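You operate a simulated robot arm through the tools that you are given. There is no shell and no other tool.

You are at the controls of a simulated two-armed robot. One attempt, no reset.

TASK
Swap the worn grey brush strip for the grade on the brush card.
Fine: lever off, worn strip in the scrap bay, new strip home, lever on light; the cradle stays locked off.

It is judged by the outcome, as a careful person would: the job done as asked, and still so three seconds after it is handed in. It fails if anything else is knocked over, pushed out of place, dropped, spilled or broken.

THE ROBOT
Two 7-joint arms with two-finger parallel grippers on one trunk, on a base that drives. Base frame: it is fixed to the floor where the robot stands at the start and does not move with it; the origin is under the middle of the robot, x ahead of it, y to its left, z up. Readings come in mm, degrees, newtons and seconds.
The left shoulder is at the start at [101, 182, 940], the right one opposite. With the tool pointing down near the work surface each hand reaches from about 100 to 720 mm from the robot's upright axis, wherever it stands, measured 20 degrees to its own side. Places, roughly: belt brush seat [-1800, -2100, 700]; blue brush strip, white brush strip, yellow brush  [-1750, -2500, 750]; blue strip bay [-1700, -2400, 600]; brush lever [-1700, -2200, 500]; cradle switch [-2100, -900, 700]; grey brush strip [-1750, -2250, 750]; scrap strip bay [-1700, -2800, 600]; white strip bay [-1700, -2500, 600]; yellow strip bay [-1700, -2700, 600]. Payload 3.91 kg a hand.
The TCP of each hand is the grasp point between the finger pads, 30 mm short of the fingertips. In the tool frame z runs along the fingers and y along their closing line. Largest opening 110 mm; finger width 20, thickness 10; the body of the gripper, 48 by 112 mm, starts 55 mm behind the TCP.
Orientation is told as [roll, pitch, yaw] about the base's x, y, z axes, in that order, counted from this pose: with the fingers straight down and closing along the base's y, the tool's x points along the base's -x, its y along +y and its z along -z.

THE INTERFACE
- The arms move only by the tool play_rows. It takes "left_commands", "right_commands" or both (then of equal length, played together; a hand with none holds still); each is a list of rows, each a list of 6 numbers: the shift along the tool's x, y, z in mm, then the turn, a rotation vector about the tool's x, y, z in degrees. In form: [[dx, dy, dz, ax, ay, az], ...]. A call has 1 to 20 rows; each row shifts and turns the commanded pose from where the row before left it, along the tool's axes as they then stand. "left_grip" and "right_grip" are, for a hand that has rows, the closure in counts, from 0 (fully open) to 255 (shut), set as the call begins (left out, the last holds). A row lasts 0.2 s, in which the tool goes at most 50 mm and 8.6 degrees; a call with a longer step from one row to the next is refused whole, and so is a gripper value outside its range. A pose out of reach is approached as far as the arm can. The call stops where the force on the tool passes 40 N (or 10 N more than at its start, if that is more) or the arm is blocked; 0.2 s more then pass. The fingers move at their own pace (about 72 mm/s each) and stop on an object; they squeeze with about 25 N. The grip force told is the motor's: it shows also when the fingers shut on nothing. Time passes only in rows, and 0.2 s behind the last, so rows that do not move let the fingers close. The reply holds the time, the measured pose of the TCP, the force on the tool along the base axes, the opening and the grip force, in the units named above and with some noise, with the torque about the TCP (base axes, N m) and any sound that the robot's microphone picked up.
- Cameras (640 x 400 px; columns grow to the right, rows downward): "scene" is now at [258.7, -12.1, 1105.4]; the picture's right is [-0.15, -0.99, 0.00], its down [-0.68, 0.10, -0.72] and it looks along [0.71, -0.11, -0.69] (base axes); focal length 233 px, centre (320, 200). "left" rides on the left gripper at [72, -17, -103] in its tool frame; the picture's right is [0.23, 0.97, 0.00], its down [-0.76, 0.18, -0.62] and it looks along [-0.61, 0.14, 0.78] (tool axes); focal length 222 px, centre (320, 200). "right" rides on the right gripper at [72, 17, -103] in its tool frame; the picture's right is [-0.23, 0.97, 0.00], its down [-0.76, -0.18, -0.62] and it looks along [-0.61, -0.14, 0.78] (tool axes); focal length 222 px, centre (320, 200). There is no depth. A picture from a camera that has moved, and an enlarged one, comes with that camera's place and axes in the base frame and with its lens.
- grab_frame(camera): a new picture of that camera. The clock stands still meanwhile.
- lift_body(by): slides the trunk up (or, below 0, down) by that many mm; the arms and the scene camera ride with it, the base frame stays. It gives what a move gives, with no picture.
- roll_base(legs): drives the robot by 1 to 6 legs, each [ahead, left, turn to the left] in mm, mm and degrees, along the robot's own axes; the way and the turn of a leg run together, so that a leg with both is an arc; at most 1500 mm and 180 degrees a leg. The arms and the cameras ride along, it lands a little off, and it stops where it bumps. It gives what a move gives.
- turn_head(pan, tilt): turns the head with the scene camera to pan (to the left, within 80 degrees either way) and tilt (down, from -29 to 69), counted from straight ahead of the robot. It gives what a move gives.
- enlarge(camera, box): a new picture of the part [left, top, right, bottom] of that camera's present view, enlarged. The clock stands still meanwhile.
- finish_job(): hands the job in; it is judged then, once.

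Nothing tells you exact positions but the pictures and the camera data. Unless the task says otherwise, let go and move clear before handing in.

The tools are called after "Request:" as a command line: name --argument value ..., lists and objects as JSON in quotes. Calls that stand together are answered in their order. play_rows: Moves the arms, as the interface text tells. Its arguments: {"type":"object","properties":{"left_commands":{"type":"array","items":{"type":"array","items":{"type":"number"}}},"left_grip":{"type":"number"},"right_commands":{"type":"array","items":{"type":"array","items":{"type":"number"}}},"right_grip":{"type":"number"}},"required":[]} The other tools are called the same way: lift_body (by) slides the trunk up or down; roll_base (legs) drives the base; turn_head (pan, tilt) turns the head that bears the scene camera; grab_frame (camera) takes a picture; enlarge (camera, box) takes an enlarged picture of a part of a camera's view; finish_job () hands the job in.

At the start:

```text
time: 0.0
left_position: [403.3, 156.8, 715.7]
left_ee_rot: [0.0, 0.0, -0.1]
left_force: [0.3, 0.6, -0.5]
left_moment: [-0.05, 0.0, -0.01]
left_finger_gap: 110.0
left_grasp_force: 0.1
right_position: [439.5, -224.6, 672.1]
right_ee_rot: [0.0, 0.0, 0.0]
right_force: [-0.7, 0.8, -0.5]
right_moment: [-0.01, 0.04, -0.03]
right_finger_gap: 109.9
right_grasp_force: 0.1
trunk travel left (down, up): [-200.0, 314.0]
robot x, y, heading: [4.4, 4.2, 0.2]
head pan, tilt: [-8.5, 43.7]
```

scene: 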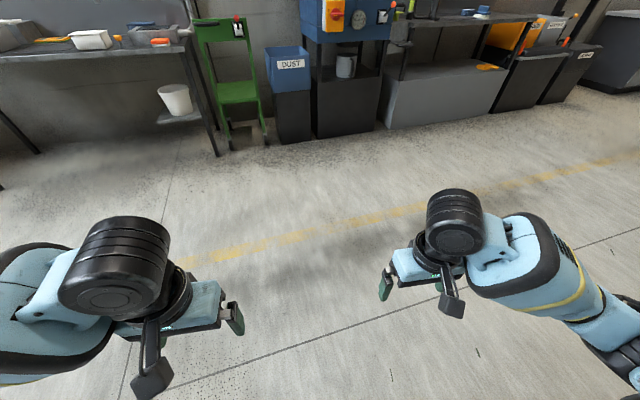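
right: 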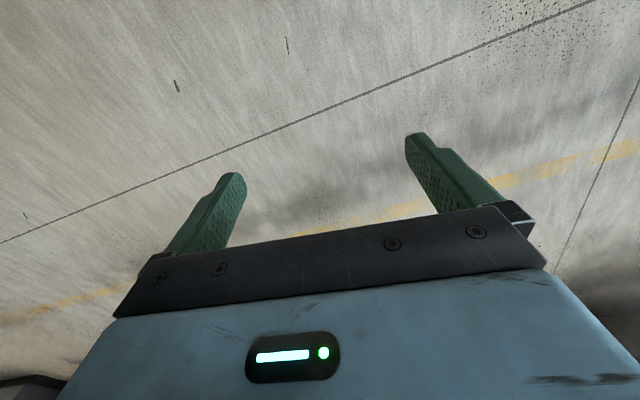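
left: 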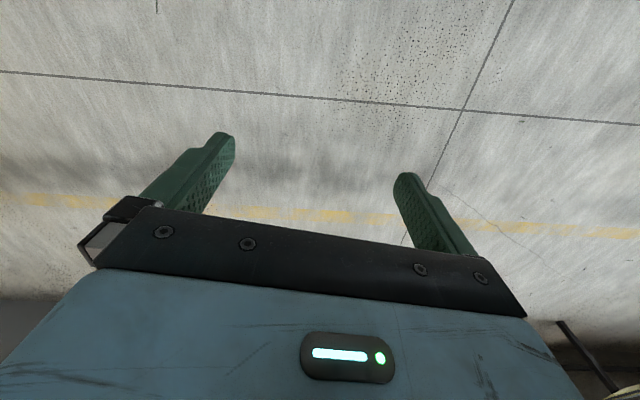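

I see a workshop floor with benches ahead. The brush work lies behind me to the right (about [-1750, -2300]), so first I'll look around toward it.

Request:
turn_head --pan -80 --tilt 15

Request:
grab_frame --camera "scene"

```text
time: 1.4
left_position: [402.2, 155.6, 716.6]
left_ee_rot: [0.0, 0.0, 0.1]
left_force: [-0.1, -0.2, -0.6]
left_moment: [0.0, 0.0, 0.02]
left_finger_gap: 110.0
left_grasp_force: 0.1
right_position: [439.4, -225.0, 673.0]
right_ee_rot: [-0.1, 0.0, 0.0]
right_force: [0.7, -0.2, 0.4]
right_moment: [-0.02, -0.02, -0.03]
right_finger_gap: 110.2
right_grasp_force: 0.0
trunk travel left (down, up): [-200.0, 314.0]
robot x, y, heading: [-0.1, -3.7, -0.2]
head pan, tilt: [-80.0, 15.0]
```

```text
taken
camera scene: at [193.5, -91.9, 1150.4], right [-0.98, -0.17, 0.0], down [-0.05, 0.26, -0.97], along [0.17, -0.95, -0.26], focal length 233 px, centre (320, 200)
```

scene: 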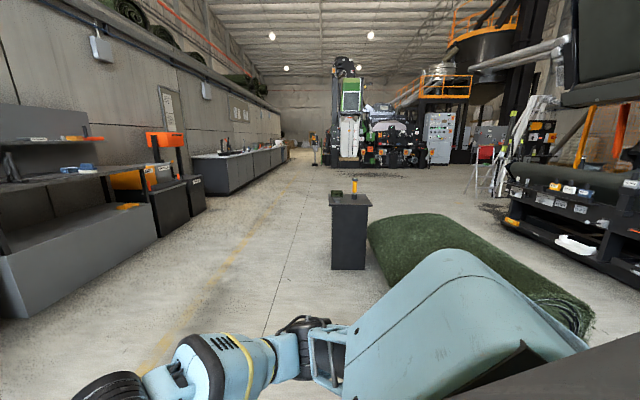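

The target bench is at the far right of the view, with bays and strips, and there's a turf roll between. I'll turn right to look before driving.

Request:
roll_base --legs '[[0, 0, -90]]'

Request:
turn_head --pan -20 --tilt 20

Request:
grab_frame --camera "scene"

Request:
turn_head --pan -65 --tilt 20

Request:
grab_frame --camera "scene"

```text
time: 5.7
left_position: [154.8, -403.7, 717.2]
left_ee_rot: [0.0, 0.0, -90.2]
left_force: [0.1, -0.8, -0.6]
left_moment: [-0.01, -0.02, -0.01]
left_finger_gap: 110.0
left_grasp_force: 0.0
right_position: [-226.3, -438.4, 672.8]
right_ee_rot: [0.0, 0.0, -90.2]
right_force: [0.4, 0.2, -0.5]
right_moment: [-0.02, 0.03, 0.01]
right_finger_gap: 110.0
right_grasp_force: 0.0
trunk travel left (down, up): [-200.0, 314.0]
robot x, y, heading: [0.4, -1.2, -90.0]
head pan, tilt: [-80.0, 15.0]
```

```text
time: 7.0
left_position: [155.0, -403.2, 716.1]
left_ee_rot: [0.0, 0.0, -90.2]
left_force: [-0.3, -0.3, -0.6]
left_moment: [-0.04, -0.01, -0.01]
left_finger_gap: 109.9
left_grasp_force: 0.1
right_position: [-225.1, -437.5, 671.4]
right_ee_rot: [0.0, 0.0, -90.2]
right_force: [0.0, -0.1, 0.6]
right_moment: [-0.01, 0.01, 0.02]
right_finger_gap: 110.1
right_grasp_force: 0.1
trunk travel left (down, up): [-200.0, 314.0]
robot x, y, heading: [0.7, 1.5, -89.9]
head pan, tilt: [-20.0, 20.0]
```

```text
taken
camera scene: at [-31.7, -263.5, 1142.3], right [-0.94, 0.35, 0.0], down [0.12, 0.32, -0.94], along [-0.32, -0.88, -0.34], focal length 233 px, centre (320, 200)
```

scene: 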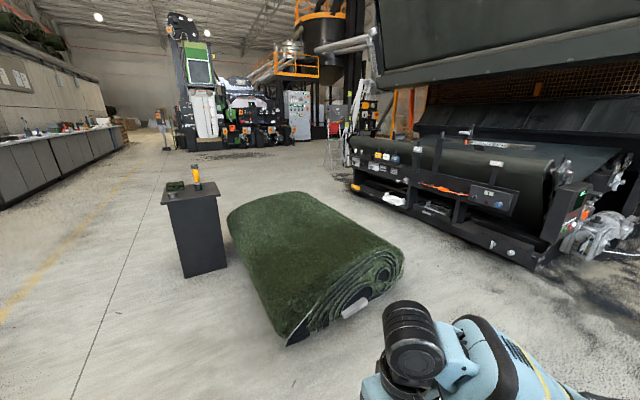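

```text
time: 8.1
left_position: [155.7, -403.1, 715.9]
left_ee_rot: [0.0, 0.0, -90.2]
left_force: [-0.4, -0.7, -0.5]
left_moment: [0.03, -0.03, 0.05]
left_finger_gap: 109.8
left_grasp_force: 0.2
right_position: [-226.8, -437.3, 674.2]
right_ee_rot: [0.0, 0.0, -90.3]
right_force: [-0.3, -1.2, 0.2]
right_moment: [0.01, -0.01, -0.01]
right_finger_gap: 110.1
right_grasp_force: 0.0
trunk travel left (down, up): [-200.0, 314.0]
robot x, y, heading: [2.8, 3.2, -90.4]
head pan, tilt: [-65.0, 20.0]
```

```text
taken
camera scene: at [-84.0, -215.3, 1142.3], right [-0.42, 0.91, 0.0], down [0.31, 0.14, -0.94], along [-0.85, -0.4, -0.34], focal length 233 px, centre (320, 200)
```

scene: 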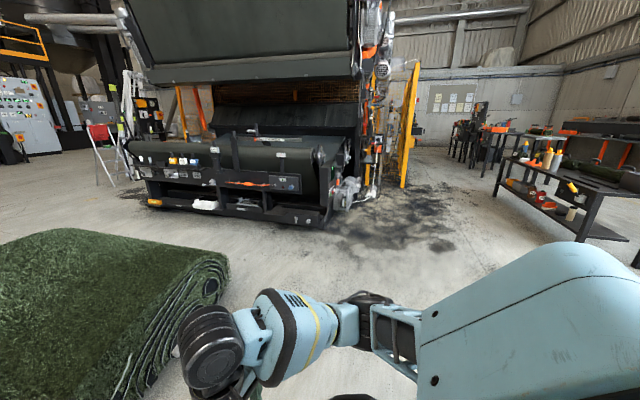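

The machine's front faces +x with a corridor of roughly 600 mm between it and the turf roll. I'll strafe to open floor, turn to face the machine and look at the corridor before entering.

Request:
roll_base --legs '[[0, -1000, 0], [0, 0, -90]]'

Request:
turn_head --pan 60 --tilt 30

Request:
grab_frame --camera "scene"

Request:
enlarge --camera "scene" --box '[320, 60, 640, 260]'

```text
time: 21.0
left_position: [-1407.4, -157.7, 717.3]
left_ee_rot: [-0.1, 0.1, -179.6]
left_force: [-0.3, -0.5, 0.6]
left_moment: [0.03, 0.01, -0.02]
left_finger_gap: 109.7
left_grasp_force: 0.1
right_position: [-1446.4, 222.2, 672.2]
right_ee_rot: [0.0, 0.0, -179.5]
right_force: [-0.2, 0.1, 0.1]
right_moment: [0.0, -0.04, 0.01]
right_finger_gap: 109.8
right_grasp_force: 0.1
trunk travel left (down, up): [-200.0, 314.0]
robot x, y, heading: [-1004.5, 2.1, -179.6]
head pan, tilt: [-65.0, 20.0]
```

```text
time: 23.1
left_position: [-1407.6, -156.6, 716.4]
left_ee_rot: [-0.1, 0.0, -179.6]
left_force: [0.2, 0.4, -0.3]
left_moment: [-0.02, -0.01, 0.02]
left_finger_gap: 110.0
left_grasp_force: 0.1
right_position: [-1446.1, 223.0, 672.1]
right_ee_rot: [-0.1, 0.0, -179.6]
right_force: [0.6, -0.7, -0.8]
right_moment: [0.0, -0.01, 0.0]
right_finger_gap: 110.1
right_grasp_force: 0.0
trunk travel left (down, up): [-200.0, 314.0]
robot x, y, heading: [-1007.0, 3.0, -179.4]
head pan, tilt: [60.0, 30.0]
```

```text
taken
camera scene: at [-1225.6, -78.2, 1126.2], right [-0.87, 0.49, 0.0], down [0.25, 0.43, -0.87], along [-0.43, -0.75, -0.5], focal length 233 px, centre (320, 200)
```

scene: 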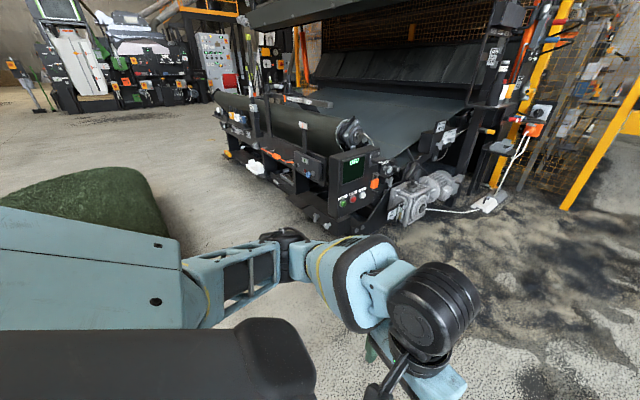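

```text
2.00 times, centred on (480, 160) of scene
camera zoom: at [-1225.6, -78.2, 1126.2], right [-0.87, 0.49, 0.0], down [0.25, 0.43, -0.87], along [-0.43, -0.75, -0.5], focal length 466 px, centre (0, 280)
```

zoom: 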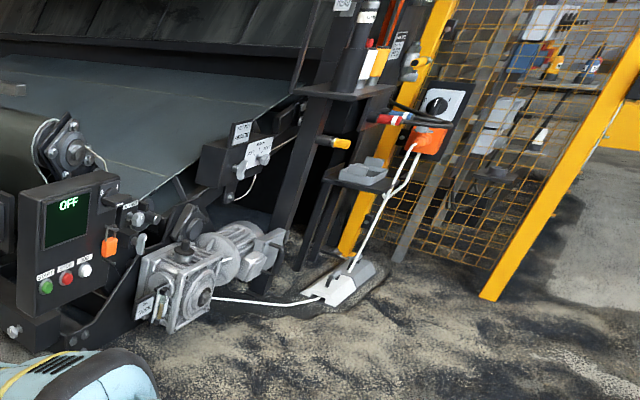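

The machine's end panel is near x≈-1900, with the brush shelf further along at y≈-2100 to -2800. I'll move sideways a bit and look at the gap to the turf.

Request:
roll_base --legs '[[150, 600, 0]]'

Request:
turn_head --pan 80 --tilt 30

Request:
grab_frame --camera "scene"

Request:
turn_head --pan 50 --tilt 30

Request:
grab_frame --camera "scene"

```text
time: 28.8
left_position: [-1554.0, -756.1, 716.5]
left_ee_rot: [0.1, 0.0, -179.9]
left_force: [0.6, -0.2, -1.2]
left_moment: [0.01, 0.03, -0.02]
left_finger_gap: 110.1
left_grasp_force: 0.0
right_position: [-1593.4, -375.4, 673.1]
right_ee_rot: [0.1, 0.0, -179.8]
right_force: [-0.2, 0.5, -0.5]
right_moment: [-0.05, -0.01, 0.0]
right_finger_gap: 110.1
right_grasp_force: 0.1
trunk travel left (down, up): [-200.0, 314.0]
robot x, y, heading: [-1153.5, -596.5, -179.9]
head pan, tilt: [60.0, 30.0]
```

```text
time: 29.6
left_position: [-1555.6, -755.1, 716.9]
left_ee_rot: [0.1, 0.0, -179.8]
left_force: [0.2, 0.5, -0.4]
left_moment: [-0.02, 0.0, 0.01]
left_finger_gap: 109.9
left_grasp_force: 0.1
right_position: [-1592.7, -374.7, 673.2]
right_ee_rot: [-0.1, 0.0, -179.7]
right_force: [-0.8, 0.1, 0.0]
right_moment: [-0.03, 0.02, 0.01]
right_finger_gap: 109.8
right_grasp_force: 0.1
trunk travel left (down, up): [-200.0, 314.0]
robot x, y, heading: [-1152.2, -598.3, -179.8]
head pan, tilt: [80.0, 30.0]
```

```text
taken
camera scene: at [-1343.3, -687.4, 1126.2], right [-0.99, 0.17, 0.0], down [0.09, 0.49, -0.87], along [-0.15, -0.85, -0.5], focal length 233 px, centre (320, 200)
```

scene: 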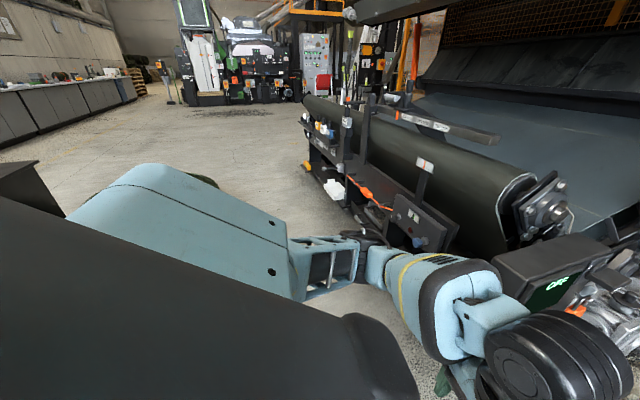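

```text
time: 30.6
left_position: [-1554.3, -755.5, 717.1]
left_ee_rot: [0.0, 0.0, -179.8]
left_force: [-0.3, 0.5, 0.1]
left_moment: [0.07, -0.01, -0.01]
left_finger_gap: 110.2
left_grasp_force: 0.1
right_position: [-1592.7, -376.3, 672.7]
right_ee_rot: [0.0, 0.0, -179.8]
right_force: [0.2, -1.0, 0.0]
right_moment: [-0.01, -0.01, -0.02]
right_finger_gap: 110.0
right_grasp_force: 0.0
trunk travel left (down, up): [-200.0, 314.0]
robot x, y, heading: [-1151.0, -597.0, -179.8]
head pan, tilt: [50.0, 30.0]
```

```text
taken
camera scene: at [-1385.7, -667.9, 1126.2], right [-0.77, 0.64, 0.0], down [0.32, 0.38, -0.87], along [-0.55, -0.67, -0.5], focal length 233 px, centre (320, 200)
```

scene: 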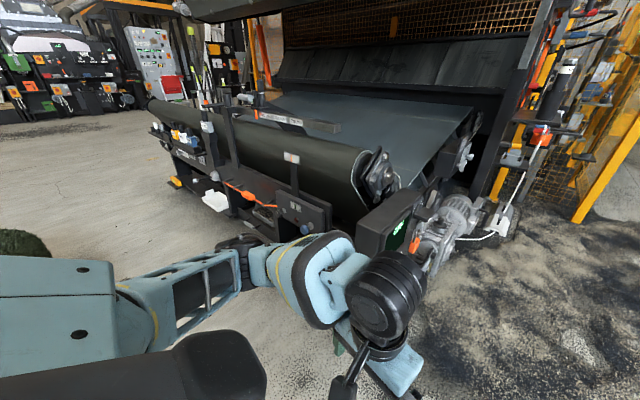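

The corridor view is blocked by my arm. I'll back off a little and turn to face along the corridor (-y) to measure the turf's edge against the machine.

Request:
roll_base --legs '[[100, -250, 0], [0, 0, 90]]'

Request:
turn_head --pan 0 --tilt 35

Request:
grab_frame --camera "scene"

Request:
enlarge --camera "scene" --box '[320, 0, 640, 200]'

```text
time: 37.2
left_position: [-1100.8, -749.3, 716.3]
left_ee_rot: [0.0, -0.1, -90.3]
left_force: [0.1, -0.3, 0.4]
left_moment: [0.02, -0.02, 0.0]
left_finger_gap: 110.2
left_grasp_force: 0.0
right_position: [-1480.7, -782.9, 672.2]
right_ee_rot: [0.0, 0.0, -90.2]
right_force: [0.2, -0.1, 0.7]
right_moment: [0.01, -0.01, 0.0]
right_finger_gap: 110.3
right_grasp_force: 0.1
trunk travel left (down, up): [-200.0, 314.0]
robot x, y, heading: [-1254.2, -341.7, -90.1]
head pan, tilt: [50.0, 30.0]
```

```text
time: 38.4
left_position: [-1100.3, -749.8, 717.0]
left_ee_rot: [-0.1, 0.0, -90.4]
left_force: [0.9, 0.6, -0.1]
left_moment: [-0.02, -0.01, -0.02]
left_finger_gap: 110.2
left_grasp_force: 0.0
right_position: [-1481.4, -783.3, 673.3]
right_ee_rot: [0.0, 0.0, -90.3]
right_force: [0.0, 0.3, 0.3]
right_moment: [0.0, 0.03, 0.0]
right_finger_gap: 109.9
right_grasp_force: 0.0
trunk travel left (down, up): [-200.0, 314.0]
robot x, y, heading: [-1253.3, -344.6, -90.3]
head pan, tilt: [0.0, 35.0]
```

```text
taken
camera scene: at [-1254.4, -610.1, 1118.4], right [-1.0, 0.0, 0.0], down [0.0, 0.57, -0.82], along [0.0, -0.82, -0.57], focal length 233 px, centre (320, 200)
```

scene: 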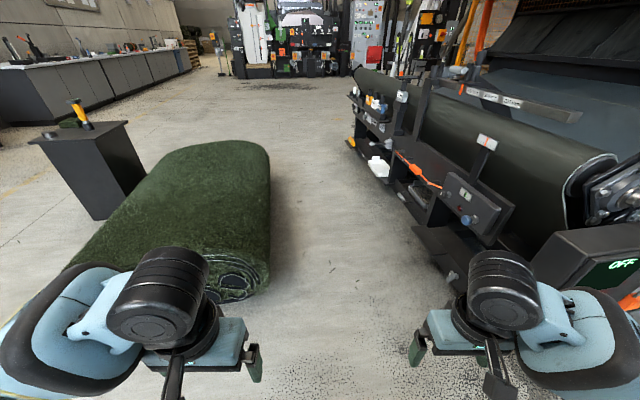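

```text
2.00 times, centred on (480, 100) of scene
camera zoom: at [-1254.4, -610.1, 1118.4], right [-1.0, 0.0, 0.0], down [0.0, 0.57, -0.82], along [0.0, -0.82, -0.57], focal length 466 px, centre (0, 400)
```

zoom: 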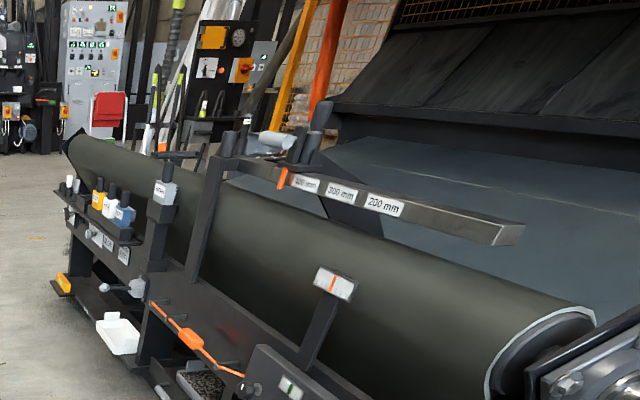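

The turf's near edge is about x≈-990 at y≈-1400, tapering to x≈-800 further on, with the machine's front at x≈-1700. I'll check my base's footprint, then retract the arms before going in.

Request:
play_rows --left_commands '[[25, 0, 0, 0, 0, 0], [25, 0, 0, 0, 0, 0], [25, 0, 0, 0, 0, 0], [25, 0, 0, 0, 0, 0], [25, 0, 0, 0, 0, 0]]' --right_commands '[[30, 0, 0, 0, 0, 0], [30, 0, 0, 0, 0, 0], [30, 0, 0, 0, 0, 0], [30, 0, 0, 0, 0, 0], [30, 0, 0, 0, 0, 0]]'

Request:
turn_head --pan 0 --tilt 69

Request:
grab_frame --camera "scene"

```text
time: 39.6
left_position: [-1122.4, -672.3, 707.7]
left_ee_rot: [0.1, 0.0, -90.1]
left_force: [0.6, 0.3, -0.2]
left_moment: [0.04, 0.0, 0.0]
left_finger_gap: 109.8
left_grasp_force: 0.1
left hand out of reach, approached as far as the arm can: row 3, 4, 5
right_position: [-1476.3, -683.3, 657.5]
right_ee_rot: [0.0, 0.1, -90.3]
right_force: [0.2, 0.5, -0.4]
right_moment: [-0.02, -0.01, 0.02]
right_finger_gap: 109.9
right_grasp_force: 0.1
right hand out of reach, approached as far as the arm can: row 4, 5
trunk travel left (down, up): [-200.0, 314.0]
robot x, y, heading: [-1254.6, -343.6, -90.6]
head pan, tilt: [0.0, 35.0]
```

```text
time: 40.6
left_position: [-1121.3, -672.3, 709.2]
left_ee_rot: [0.2, 0.0, -90.4]
left_force: [-0.1, 0.6, 0.7]
left_moment: [0.0, 0.01, 0.02]
left_finger_gap: 110.1
left_grasp_force: 0.1
right_position: [-1476.0, -684.0, 658.6]
right_ee_rot: [0.0, 0.2, -90.3]
right_force: [-0.1, 0.0, 0.6]
right_moment: [-0.04, 0.01, 0.04]
right_finger_gap: 110.0
right_grasp_force: 0.0
trunk travel left (down, up): [-200.0, 314.0]
robot x, y, heading: [-1252.1, -342.6, -90.4]
head pan, tilt: [0.0, 68.8]
```

```text
taken
camera scene: at [-1254.3, -578.0, 1074.8], right [-1.0, 0.0, 0.0], down [0.0, 0.93, -0.36], along [0.0, -0.36, -0.93], focal length 233 px, centre (320, 200)
```

scene: 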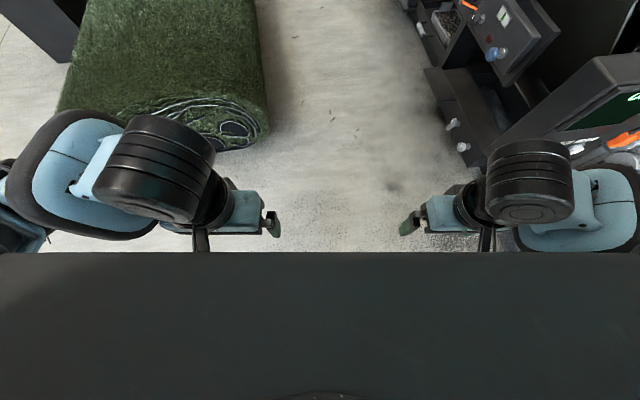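

The machine is yawed about 16° and its base is well back (panel at about [-1928,-1510,520]), so the corridor is about 900 mm wide. I'll face the machine and strafe in with arms retracted, in stages.

Request:
roll_base --legs '[[0, 0, -90], [120, 700, 0]]'

Request:
turn_head --pan 65 --tilt 35

Request:
grab_frame --camera "scene"

Request:
turn_head --pan 20 --tilt 35

Request:
grab_frame --camera "scene"

```text
time: 51.0
left_position: [-1706.0, -1171.2, 708.9]
left_ee_rot: [0.2, 0.1, 179.6]
left_force: [0.1, -0.4, -0.3]
left_moment: [-0.01, 0.02, -0.04]
left_finger_gap: 110.1
left_grasp_force: 0.1
right_position: [-1716.8, -816.4, 658.7]
right_ee_rot: [0.1, 0.2, 179.4]
right_force: [-0.3, -0.5, -0.4]
right_moment: [0.01, 0.0, 0.01]
right_finger_gap: 110.2
right_grasp_force: 0.1
trunk travel left (down, up): [-200.0, 314.0]
robot x, y, heading: [-1377.2, -1038.9, 179.4]
head pan, tilt: [0.0, 68.8]
```

```text
time: 52.3
left_position: [-1705.5, -1170.0, 707.9]
left_ee_rot: [0.1, 0.1, 179.5]
left_force: [-0.1, -0.5, -0.7]
left_moment: [0.0, -0.03, 0.0]
left_finger_gap: 109.9
left_grasp_force: 0.0
right_position: [-1715.9, -817.1, 658.6]
right_ee_rot: [0.0, 0.2, 179.6]
right_force: [-0.6, -0.2, 0.6]
right_moment: [-0.02, 0.0, -0.01]
right_finger_gap: 110.2
right_grasp_force: 0.0
trunk travel left (down, up): [-200.0, 314.0]
robot x, y, heading: [-1382.1, -1041.7, 179.7]
head pan, tilt: [65.0, 35.0]
```

```text
taken
camera scene: at [-1593.2, -1117.8, 1118.4], right [-0.9, 0.43, 0.0], down [0.25, 0.52, -0.82], along [-0.35, -0.74, -0.57], focal length 233 px, centre (320, 200)
```

scene: 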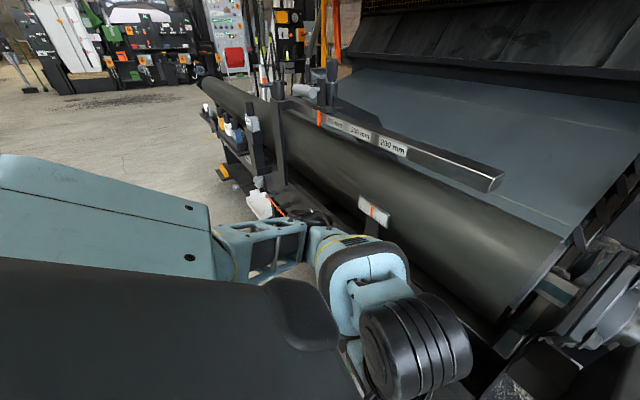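

```text
time: 53.4
left_position: [-1706.5, -1170.6, 709.2]
left_ee_rot: [0.1, 0.1, 179.5]
left_force: [-0.3, -1.1, -0.1]
left_moment: [-0.01, -0.02, 0.0]
left_finger_gap: 110.1
left_grasp_force: 0.1
right_position: [-1716.3, -816.4, 657.0]
right_ee_rot: [0.1, 0.2, 179.4]
right_force: [0.1, -0.1, 0.3]
right_moment: [0.02, 0.0, 0.01]
right_finger_gap: 110.0
right_grasp_force: 0.1
trunk travel left (down, up): [-200.0, 314.0]
robot x, y, heading: [-1382.8, -1042.5, 179.7]
head pan, tilt: [20.0, 35.0]
```

```text
taken
camera scene: at [-1638.2, -1067.8, 1118.4], right [-0.33, 0.94, 0.0], down [0.54, 0.19, -0.82], along [-0.77, -0.27, -0.57], focal length 233 px, centre (320, 200)
```

scene: 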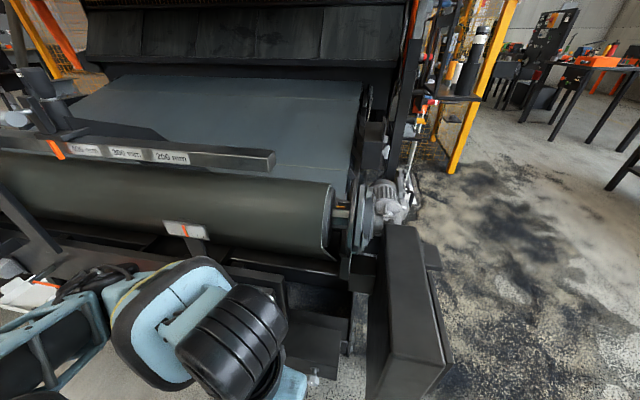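

The machine front slants about 16°. I'll align with it, edge ahead and strafe further in, checking on the way.

Request:
roll_base --legs '[[0, 0, 16], [100, 0, 0], [80, 550, 0]]'

Request:
turn_head --pan 50 --tilt 40

Request:
grab_frame --camera "scene"

Request:
turn_head --pan 0 --tilt 50

Request:
grab_frame --camera "scene"

```text
time: 55.2
left_position: [-1684.6, -1260.2, 709.0]
left_ee_rot: [0.2, 0.0, -164.9]
left_force: [0.2, 0.0, 0.9]
left_moment: [0.02, -0.02, 0.03]
left_finger_gap: 109.9
left_grasp_force: 0.1
right_position: [-1781.5, -920.7, 660.6]
right_ee_rot: [-0.4, 1.1, -163.7]
right_force: [10.0, 3.3, 7.0]
right_moment: [-0.5, 1.08, -0.01]
right_finger_gap: 109.8
right_grasp_force: 0.0
trunk travel left (down, up): [-200.0, 314.0]
robot x, y, heading: [-1409.1, -1050.2, -165.0]
head pan, tilt: [20.0, 35.0]
stopped in leg 2: the force on the tool passed its limit at 137 N (the readings are from after the stop); the commanded pose is now the measured one
```

```text
time: 56.2
left_position: [-1685.1, -1259.7, 709.4]
left_ee_rot: [0.1, 0.1, -164.8]
left_force: [1.2, -0.5, 0.6]
left_moment: [0.01, 0.04, 0.0]
left_finger_gap: 109.8
left_grasp_force: 0.1
right_position: [-1781.8, -921.3, 660.2]
right_ee_rot: [-0.3, 1.1, -163.7]
right_force: [17.9, 7.4, 4.9]
right_moment: [-0.7, 1.69, 0.07]
right_finger_gap: 109.8
right_grasp_force: 0.1
trunk travel left (down, up): [-200.0, 314.0]
robot x, y, heading: [-1404.2, -1049.3, -164.9]
head pan, tilt: [50.0, 40.0]
```

```text
taken
camera scene: at [-1610.6, -1169.8, 1111.3], right [-0.91, 0.42, 0.0], down [0.27, 0.58, -0.77], along [-0.32, -0.7, -0.64], focal length 233 px, centre (320, 200)
```

scene: 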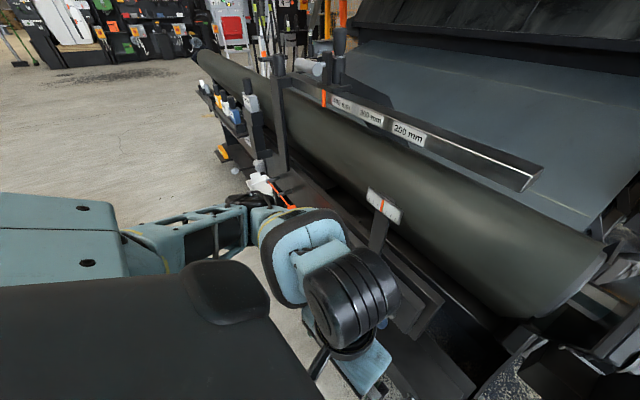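

```text
time: 57.4
left_position: [-1684.4, -1260.3, 709.0]
left_ee_rot: [0.1, 0.1, -164.9]
left_force: [0.7, -1.1, -0.2]
left_moment: [0.0, 0.01, 0.06]
left_finger_gap: 110.1
left_grasp_force: 0.1
right_position: [-1780.7, -921.0, 659.4]
right_ee_rot: [-0.3, 1.1, -163.7]
right_force: [22.6, 7.4, -0.2]
right_moment: [-0.54, 1.79, 0.22]
right_finger_gap: 110.0
right_grasp_force: 0.1
trunk travel left (down, up): [-200.0, 314.0]
robot x, y, heading: [-1408.8, -1047.3, -164.9]
head pan, tilt: [0.0, 50.0]
```

```text
taken
camera scene: at [-1649.0, -1112.8, 1097.2], right [-0.26, 0.97, 0.0], down [0.74, 0.2, -0.64], along [-0.62, -0.17, -0.76], focal length 233 px, centre (320, 200)
```

scene: 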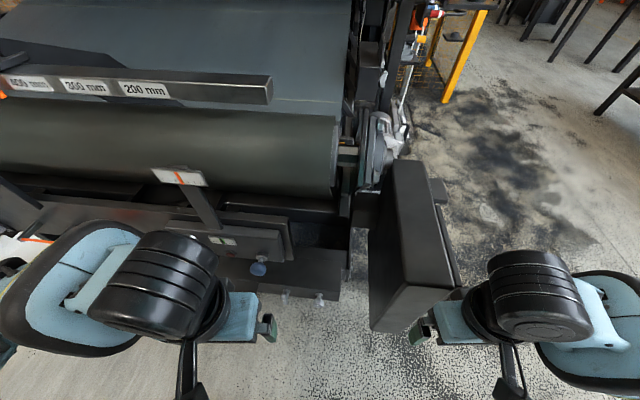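

My right gripper bumped the display box (a fixed part of the machine). I'll back straight off and check it's unharmed.

Request:
roll_base --legs '[[-110, 0, 0]]'

Request:
grab_frame --camera "scene"

Request:
grab_frame --camera "right"

```text
time: 58.5
left_position: [-1580.0, -1232.6, 709.0]
left_ee_rot: [0.0, 0.0, -164.9]
left_force: [0.4, -0.1, 0.8]
left_moment: [0.01, 0.03, 0.05]
left_finger_gap: 110.2
left_grasp_force: 0.0
right_position: [-1676.5, -892.2, 659.0]
right_ee_rot: [-0.3, 1.0, -163.8]
right_force: [0.2, -0.6, -0.4]
right_moment: [0.01, 0.01, -0.03]
right_finger_gap: 110.1
right_grasp_force: 0.0
trunk travel left (down, up): [-200.0, 314.0]
robot x, y, heading: [-1303.6, -1016.4, -164.8]
head pan, tilt: [0.0, 50.0]
```

```text
taken
camera scene: at [-1544.4, -1084.5, 1096.9], right [-0.26, 0.97, 0.0], down [0.74, 0.2, -0.64], along [-0.62, -0.17, -0.77], focal length 233 px, centre (320, 200)
```

scene: 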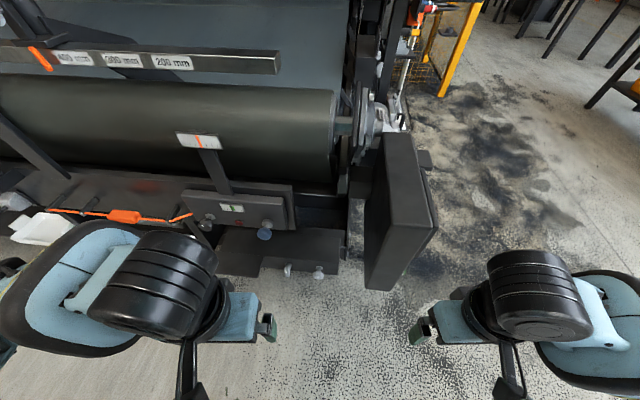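

```text
taken
camera right: at [-1603.9, -889.7, 764.5], right [0.05, -1.0, -0.01], down [-0.79, -0.05, 0.61], along [-0.61, -0.03, -0.79], focal length 222 px, centre (320, 200)
```

right: 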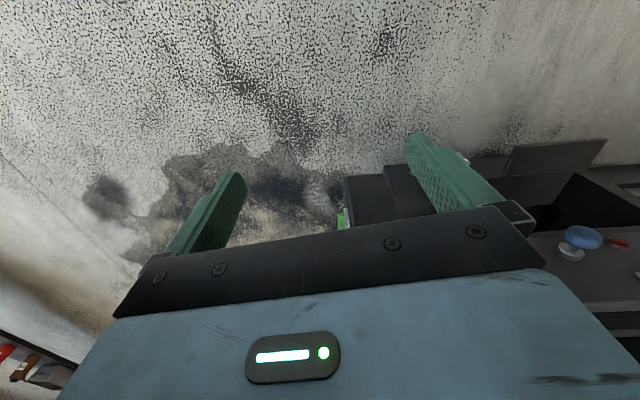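

The box looks rigid and unmoved. I'll lift the trunk so hands pass well above the shelf items, then continue along a path closer to the machine to keep off the turf.

Request:
lift_body --by 220

Request:
roll_base --legs '[[0, 200, 0], [200, 250, 0]]'

Request:
turn_head --pan 45 --tilt 45

Request:
grab_frame --camera "scene"

Request:
enlarge --camera "scene" --box '[140, 40, 340, 200]'

```text
time: 60.9
left_position: [-1580.1, -1233.7, 927.5]
left_ee_rot: [0.1, 0.2, -164.8]
left_force: [-0.4, -0.1, -0.4]
left_moment: [0.01, -0.01, -0.02]
left_finger_gap: 110.0
left_grasp_force: 0.1
right_position: [-1677.4, -892.0, 879.7]
right_ee_rot: [-0.3, 1.2, -163.8]
right_force: [0.2, 0.5, 0.6]
right_moment: [0.01, 0.02, 0.01]
right_finger_gap: 109.8
right_grasp_force: 0.0
trunk travel left (down, up): [-420.0, 94.0]
robot x, y, heading: [-1297.8, -1019.1, -165.0]
head pan, tilt: [0.0, 50.0]
```

```text
time: 65.7
left_position: [-1654.1, -1718.8, 928.3]
left_ee_rot: [0.2, 0.2, -164.9]
left_force: [0.8, -0.6, 0.6]
left_moment: [-0.04, -0.03, 0.02]
left_finger_gap: 110.0
left_grasp_force: 0.0
right_position: [-1752.2, -1377.1, 879.2]
right_ee_rot: [-0.3, 1.1, -163.8]
right_force: [0.3, 0.2, -0.2]
right_moment: [0.0, 0.01, 0.02]
right_finger_gap: 110.1
right_grasp_force: 0.1
trunk travel left (down, up): [-420.0, 94.0]
robot x, y, heading: [-1376.3, -1504.1, -164.7]
head pan, tilt: [0.0, 50.0]
```

```text
time: 66.8
left_position: [-1654.9, -1717.4, 928.4]
left_ee_rot: [0.1, 0.2, -164.8]
left_force: [-0.3, 0.0, 0.3]
left_moment: [0.01, -0.03, -0.04]
left_finger_gap: 109.9
left_grasp_force: 0.0
right_position: [-1752.2, -1377.5, 879.7]
right_ee_rot: [-0.2, 1.1, -163.8]
right_force: [-0.3, 0.9, 0.1]
right_moment: [-0.01, 0.01, 0.0]
right_finger_gap: 110.1
right_grasp_force: 0.1
trunk travel left (down, up): [-420.0, 94.0]
robot x, y, heading: [-1375.7, -1500.5, -164.9]
head pan, tilt: [45.0, 45.0]
```

```text
taken
camera scene: at [-1516.3, -1601.2, 1336.6], right [-0.87, 0.5, 0.0], down [0.35, 0.61, -0.71], along [-0.35, -0.61, -0.71], focal length 233 px, centre (320, 200)
```

scene: 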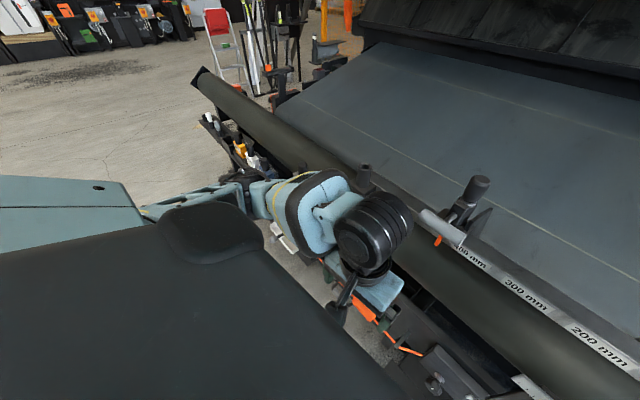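

```text
2.50 times, centred on (240, 120) of scene
camera zoom: at [-1516.3, -1601.2, 1336.6], right [-0.87, 0.5, 0.0], down [0.35, 0.61, -0.71], along [-0.35, -0.61, -0.71], focal length 582 px, centre (520, 400)
```

zoom: 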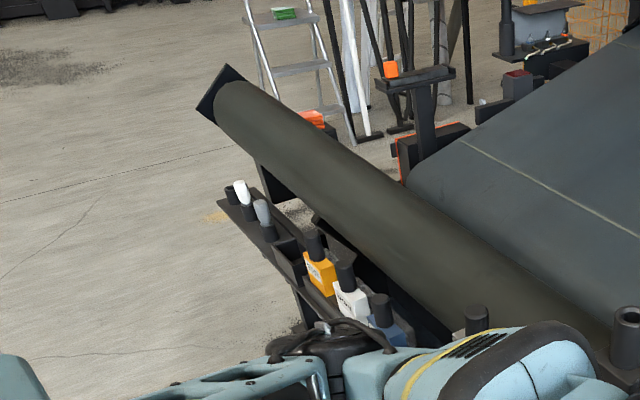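

Strips with dark handles are visible on a rack near [-1680,-2550]. Continuing to strafe along the machine until the brush seat is in front of me.

Request:
roll_base --legs '[[70, 700, 0]]'

Request:
turn_head --pan 0 --tilt 50

Request:
grab_frame --camera "scene"

Request:
turn_head --pan 40 --tilt 50

Request:
grab_frame --camera "scene"

```text
time: 73.4
left_position: [-1542.7, -2412.9, 928.9]
left_ee_rot: [0.2, 0.2, -165.4]
left_force: [0.0, 0.4, 0.6]
left_moment: [-0.01, 0.01, 0.06]
left_finger_gap: 109.9
left_grasp_force: 0.1
right_position: [-1636.7, -2072.0, 879.1]
right_ee_rot: [-0.3, 1.1, -164.2]
right_force: [0.0, -0.5, 0.0]
right_moment: [-0.01, -0.01, -0.01]
right_finger_gap: 110.0
right_grasp_force: 0.1
trunk travel left (down, up): [-420.0, 94.0]
robot x, y, heading: [-1262.6, -2199.4, -165.4]
head pan, tilt: [45.0, 45.0]
```

```text
time: 74.5
left_position: [-1544.5, -2413.4, 929.1]
left_ee_rot: [0.2, 0.3, -165.3]
left_force: [0.1, 0.9, 0.4]
left_moment: [-0.03, 0.03, 0.0]
left_finger_gap: 110.2
left_grasp_force: 0.0
right_position: [-1636.9, -2074.6, 878.0]
right_ee_rot: [-0.2, 1.0, -164.2]
right_force: [0.3, -1.0, 0.5]
right_moment: [0.0, -0.01, 0.0]
right_finger_gap: 109.9
right_grasp_force: 0.0
trunk travel left (down, up): [-420.0, 94.0]
robot x, y, heading: [-1261.1, -2198.6, -165.5]
head pan, tilt: [0.0, 50.0]
```

```text
taken
camera scene: at [-1436.5, -2247.2, 1329.7], right [-0.25, 0.97, 0.0], down [0.74, 0.19, -0.64], along [-0.62, -0.16, -0.77], focal length 233 px, centre (320, 200)
```

scene: 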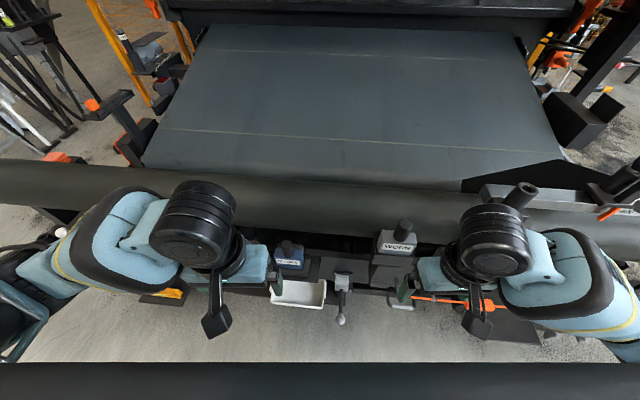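

```text
time: 75.6
left_position: [-1541.8, -2414.6, 928.8]
left_ee_rot: [0.1, 0.2, -165.3]
left_force: [-1.3, -0.4, 0.2]
left_moment: [0.01, -0.01, 0.01]
left_finger_gap: 110.1
left_grasp_force: 0.2
right_position: [-1636.2, -2072.5, 878.7]
right_ee_rot: [-0.3, 1.1, -164.2]
right_force: [-0.7, 0.2, -0.2]
right_moment: [-0.02, 0.01, 0.01]
right_finger_gap: 109.8
right_grasp_force: 0.1
trunk travel left (down, up): [-420.0, 94.0]
robot x, y, heading: [-1262.0, -2203.6, -165.3]
head pan, tilt: [40.0, 50.0]
```

```text
taken
camera scene: at [-1406.6, -2290.4, 1329.7], right [-0.82, 0.58, 0.0], down [0.44, 0.62, -0.64], along [-0.37, -0.52, -0.77], focal length 233 px, centre (320, 200)
```

scene: 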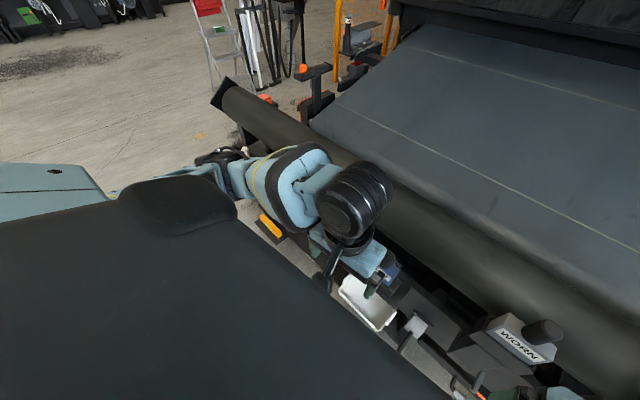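

The worn strip with its "WORN" label sits in the seat in front, with a lever left of it, and the blue strip to the left. Let me enlarge to read details and look for the brush card.

Request:
turn_head --pan 5 --tilt 60

Request:
enlarge --camera "scene" --box '[220, 100, 480, 262]'

Request:
grab_frame --camera "left"

Request:
grab_frame --camera "right"

```text
time: 76.6
left_position: [-1542.7, -2412.2, 929.2]
left_ee_rot: [0.1, 0.2, -165.2]
left_force: [0.4, 0.6, -0.2]
left_moment: [0.0, -0.02, -0.01]
left_finger_gap: 109.8
left_grasp_force: 0.1
right_position: [-1638.2, -2072.0, 879.9]
right_ee_rot: [-0.3, 1.1, -164.2]
right_force: [0.2, -0.9, 1.2]
right_moment: [0.0, -0.01, -0.02]
right_finger_gap: 110.1
right_grasp_force: 0.0
trunk travel left (down, up): [-420.0, 94.0]
robot x, y, heading: [-1264.4, -2205.6, -165.4]
head pan, tilt: [5.0, 60.0]
```

```text
2.46 times, centred on (350, 181) of scene
camera zoom: at [-1424.8, -2250.1, 1317.1], right [-0.34, 0.94, 0.0], down [0.81, 0.29, -0.5], along [-0.47, -0.17, -0.87], focal length 573 px, centre (246, 247)
```

zoom: 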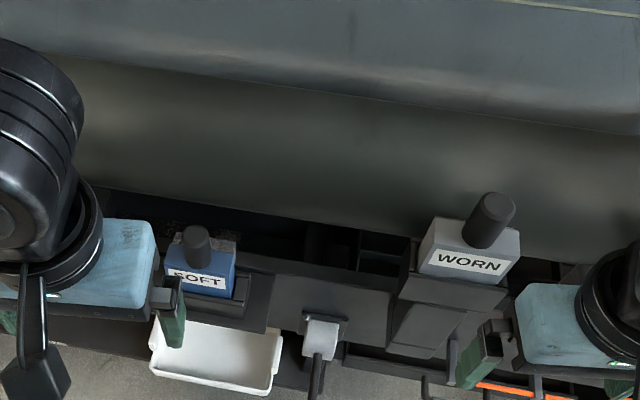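

```text
taken
camera left: at [-1478.2, -2377.7, 1032.2], right [0.47, -0.88, 0.0], down [-0.69, -0.36, 0.62], along [-0.55, -0.29, -0.78], focal length 222 px, centre (320, 200)
```

left: 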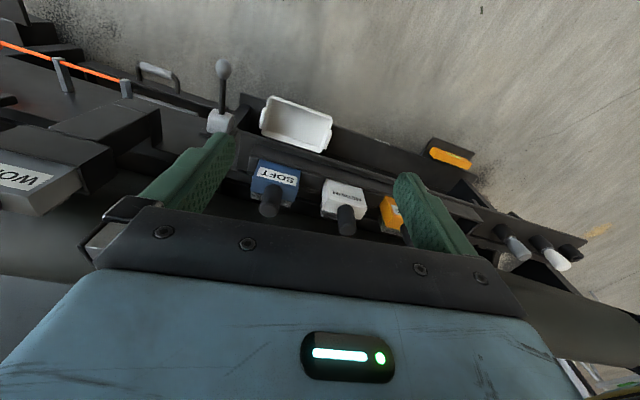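

```text
taken
camera right: at [-1564.2, -2070.2, 984.3], right [0.05, -1.0, -0.01], down [-0.79, -0.04, 0.61], along [-0.61, -0.02, -0.79], focal length 222 px, centre (320, 200)
```

right: 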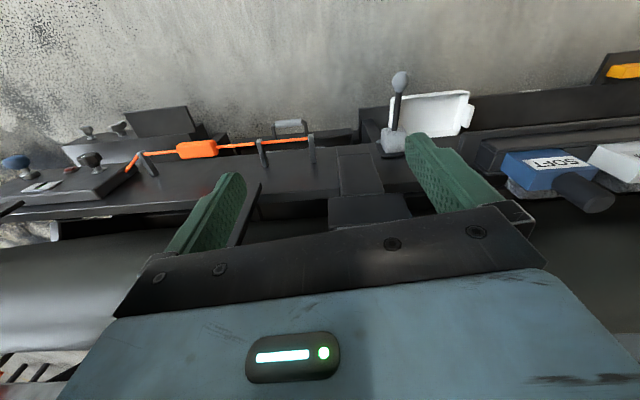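

Blue block reads SOFT, white MEDIUM(?), and the lever is between; no brush card seen yet. It may be on the machine's front face, so I'll lower the trunk for a flatter view.

Request:
lift_body --by -200

Request:
turn_head --pan 30 --tilt 55

Request:
grab_frame --camera "scene"

Request:
grab_frame --camera "left"

Request:
turn_head --pan -30 --tilt 50

Request:
grab_frame --camera "scene"

```text
time: 78.8
left_position: [-1542.6, -2412.5, 729.3]
left_ee_rot: [0.0, 0.1, -165.4]
left_force: [0.3, -0.4, -1.1]
left_moment: [-0.01, 0.03, 0.01]
left_finger_gap: 110.0
left_grasp_force: 0.1
right_position: [-1637.6, -2071.3, 679.8]
right_ee_rot: [-0.3, 1.1, -164.3]
right_force: [-0.3, 0.4, 0.2]
right_moment: [-0.02, 0.0, -0.01]
right_finger_gap: 110.1
right_grasp_force: 0.0
trunk travel left (down, up): [-220.0, 294.0]
robot x, y, heading: [-1262.1, -2200.2, -165.3]
head pan, tilt: [5.0, 60.0]
```

```text
time: 79.6
left_position: [-1542.5, -2413.5, 730.2]
left_ee_rot: [0.2, 0.2, -165.3]
left_force: [0.4, -0.4, 0.2]
left_moment: [-0.04, -0.02, 0.02]
left_finger_gap: 109.9
left_grasp_force: 0.1
right_position: [-1638.3, -2072.4, 678.8]
right_ee_rot: [-0.4, 1.1, -164.2]
right_force: [0.3, -0.2, 0.7]
right_moment: [-0.01, 0.0, 0.02]
right_finger_gap: 109.9
right_grasp_force: 0.1
trunk travel left (down, up): [-220.0, 294.0]
robot x, y, heading: [-1261.0, -2201.4, -165.3]
head pan, tilt: [30.0, 55.0]
```

```text
taken
camera scene: at [-1476.0, -2294.7, 1112.4], right [-0.7, 0.71, 0.0], down [0.58, 0.58, -0.57], along [-0.41, -0.4, -0.82], focal length 233 px, centre (320, 200)
```

scene: 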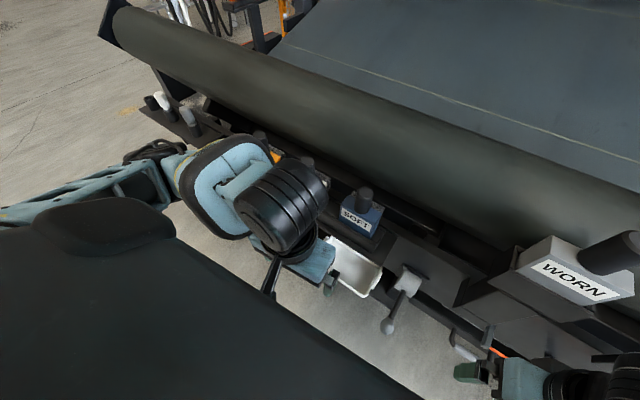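

```text
taken
camera left: at [-1478.2, -2377.7, 832.1], right [0.47, -0.88, 0.0], down [-0.69, -0.36, 0.62], along [-0.55, -0.29, -0.78], focal length 222 px, centre (320, 200)
```

left: 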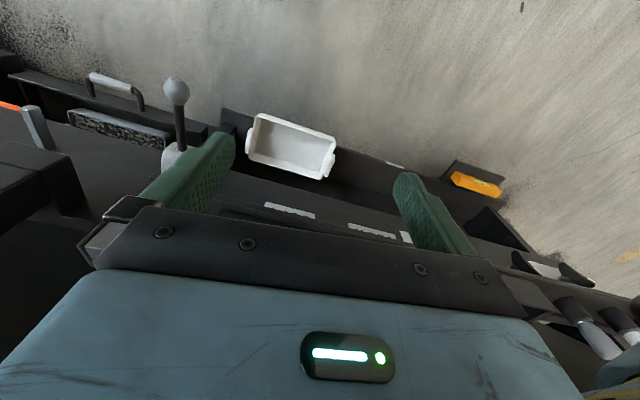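

```text
time: 80.9
left_position: [-1542.4, -2412.9, 728.8]
left_ee_rot: [0.1, 0.2, -165.3]
left_force: [0.1, -0.2, -0.3]
left_moment: [0.02, 0.03, 0.0]
left_finger_gap: 110.4
left_grasp_force: 0.1
right_position: [-1637.1, -2072.7, 679.0]
right_ee_rot: [-0.3, 1.1, -164.2]
right_force: [0.3, 0.0, -0.2]
right_moment: [-0.01, -0.03, 0.0]
right_finger_gap: 109.8
right_grasp_force: 0.1
trunk travel left (down, up): [-220.0, 294.0]
robot x, y, heading: [-1267.1, -2203.6, -165.2]
head pan, tilt: [-30.0, 50.0]
```

```text
taken
camera scene: at [-1499.0, -2223.8, 1118.9], right [0.26, 0.96, 0.0], down [0.74, -0.2, -0.64], along [-0.62, 0.17, -0.77], focal length 233 px, centre (320, 200)
```

scene: 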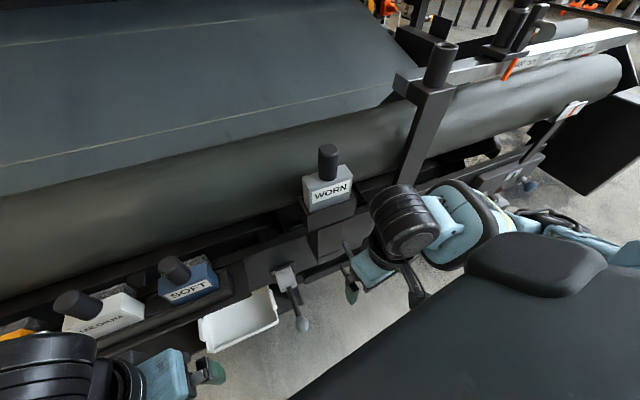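

The bay labels are on the rack's front face; I'll lower further to read them (hands stay clear of the lever ball and tray by ~100 mm).

Request:
lift_body --by -190

Request:
turn_head --pan 20 --tilt 45

Request:
grab_frame --camera "scene"

Request:
turn_head --pan 60 --tilt 40

Request:
grab_frame --camera "scene"

Request:
turn_head --pan -30 --tilt 40

Request:
grab_frame --camera "scene"

```text
time: 83.0
left_position: [-1557.0, -2416.1, 502.5]
left_ee_rot: [0.2, 8.4, -165.3]
left_force: [0.5, -0.3, 0.0]
left_moment: [0.01, 0.0, 0.04]
left_finger_gap: 110.1
left_grasp_force: 0.1
right_position: [-1640.6, -2073.6, 444.0]
right_ee_rot: [-0.1, 10.7, -164.2]
right_force: [0.0, -0.7, 0.1]
right_moment: [0.0, 0.0, -0.03]
right_finger_gap: 110.0
right_grasp_force: 0.2
trunk travel left (down, up): [-30.0, 484.0]
robot x, y, heading: [-1262.4, -2201.8, -165.2]
head pan, tilt: [-30.0, 50.0]
```

```text
time: 84.2
left_position: [-1555.6, -2416.6, 500.7]
left_ee_rot: [0.2, 8.4, -165.3]
left_force: [-1.0, 0.5, 0.6]
left_moment: [0.02, -0.01, 0.03]
left_finger_gap: 110.0
left_grasp_force: 0.1
right_position: [-1643.1, -2074.3, 445.1]
right_ee_rot: [-0.1, 10.7, -164.2]
right_force: [-0.5, 1.2, 0.5]
right_moment: [0.02, 0.0, 0.03]
right_finger_gap: 109.9
right_grasp_force: 0.1
trunk travel left (down, up): [-30.0, 484.0]
robot x, y, heading: [-1261.7, -2201.5, -165.2]
head pan, tilt: [20.0, 45.0]
```

```text
taken
camera scene: at [-1561.9, -2308.7, 912.4], right [-0.57, 0.82, 0.0], down [0.58, 0.4, -0.71], along [-0.58, -0.4, -0.71], focal length 233 px, centre (320, 200)
```

scene: 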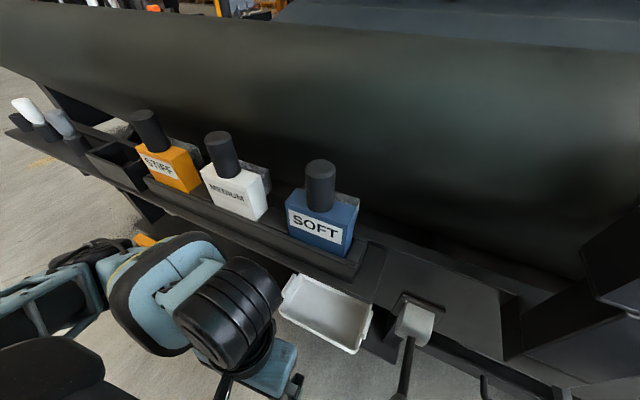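

```text
time: 85.3
left_position: [-1556.6, -2416.8, 501.9]
left_ee_rot: [0.3, 8.4, -165.3]
left_force: [-0.8, 0.2, 0.9]
left_moment: [-0.05, -0.04, -0.04]
left_finger_gap: 110.1
left_grasp_force: 0.1
right_position: [-1642.6, -2074.3, 445.1]
right_ee_rot: [-0.1, 10.7, -164.2]
right_force: [0.7, 0.9, -0.1]
right_moment: [0.01, 0.0, -0.01]
right_finger_gap: 110.0
right_grasp_force: 0.1
trunk travel left (down, up): [-30.0, 484.0]
robot x, y, heading: [-1264.4, -2200.7, -165.2]
head pan, tilt: [60.0, 40.0]
```

```text
taken
camera scene: at [-1517.5, -2344.5, 919.6], right [-0.96, 0.26, 0.0], down [0.17, 0.62, -0.77], along [-0.2, -0.74, -0.64], focal length 233 px, centre (320, 200)
```

scene: 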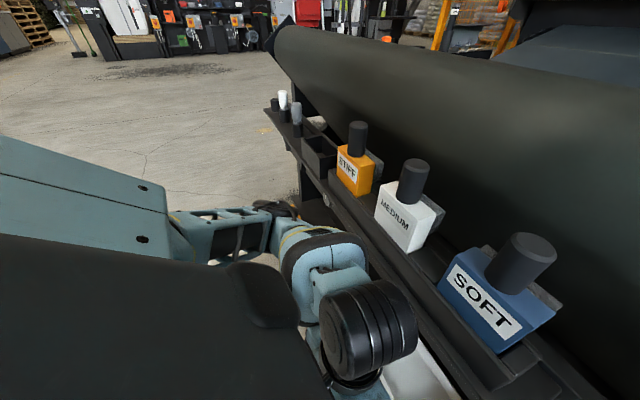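

```text
time: 86.9
left_position: [-1555.8, -2416.2, 501.2]
left_ee_rot: [0.3, 8.3, -165.3]
left_force: [-0.1, -0.3, 0.0]
left_moment: [0.01, 0.0, -0.01]
left_finger_gap: 109.9
left_grasp_force: 0.2
right_position: [-1642.1, -2073.3, 445.9]
right_ee_rot: [-0.1, 10.8, -164.2]
right_force: [-0.1, -0.4, -0.7]
right_moment: [-0.01, 0.0, -0.01]
right_finger_gap: 110.1
right_grasp_force: 0.1
trunk travel left (down, up): [-30.0, 484.0]
robot x, y, heading: [-1262.3, -2198.9, -165.2]
head pan, tilt: [-30.0, 40.0]
```

```text
taken
camera scene: at [-1577.1, -2240.1, 919.6], right [0.26, 0.96, 0.0], down [0.62, -0.17, -0.77], along [-0.74, 0.2, -0.64], focal length 233 px, centre (320, 200)
```

scene: 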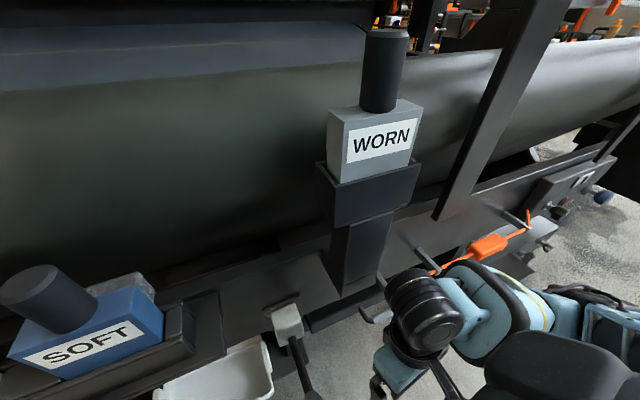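

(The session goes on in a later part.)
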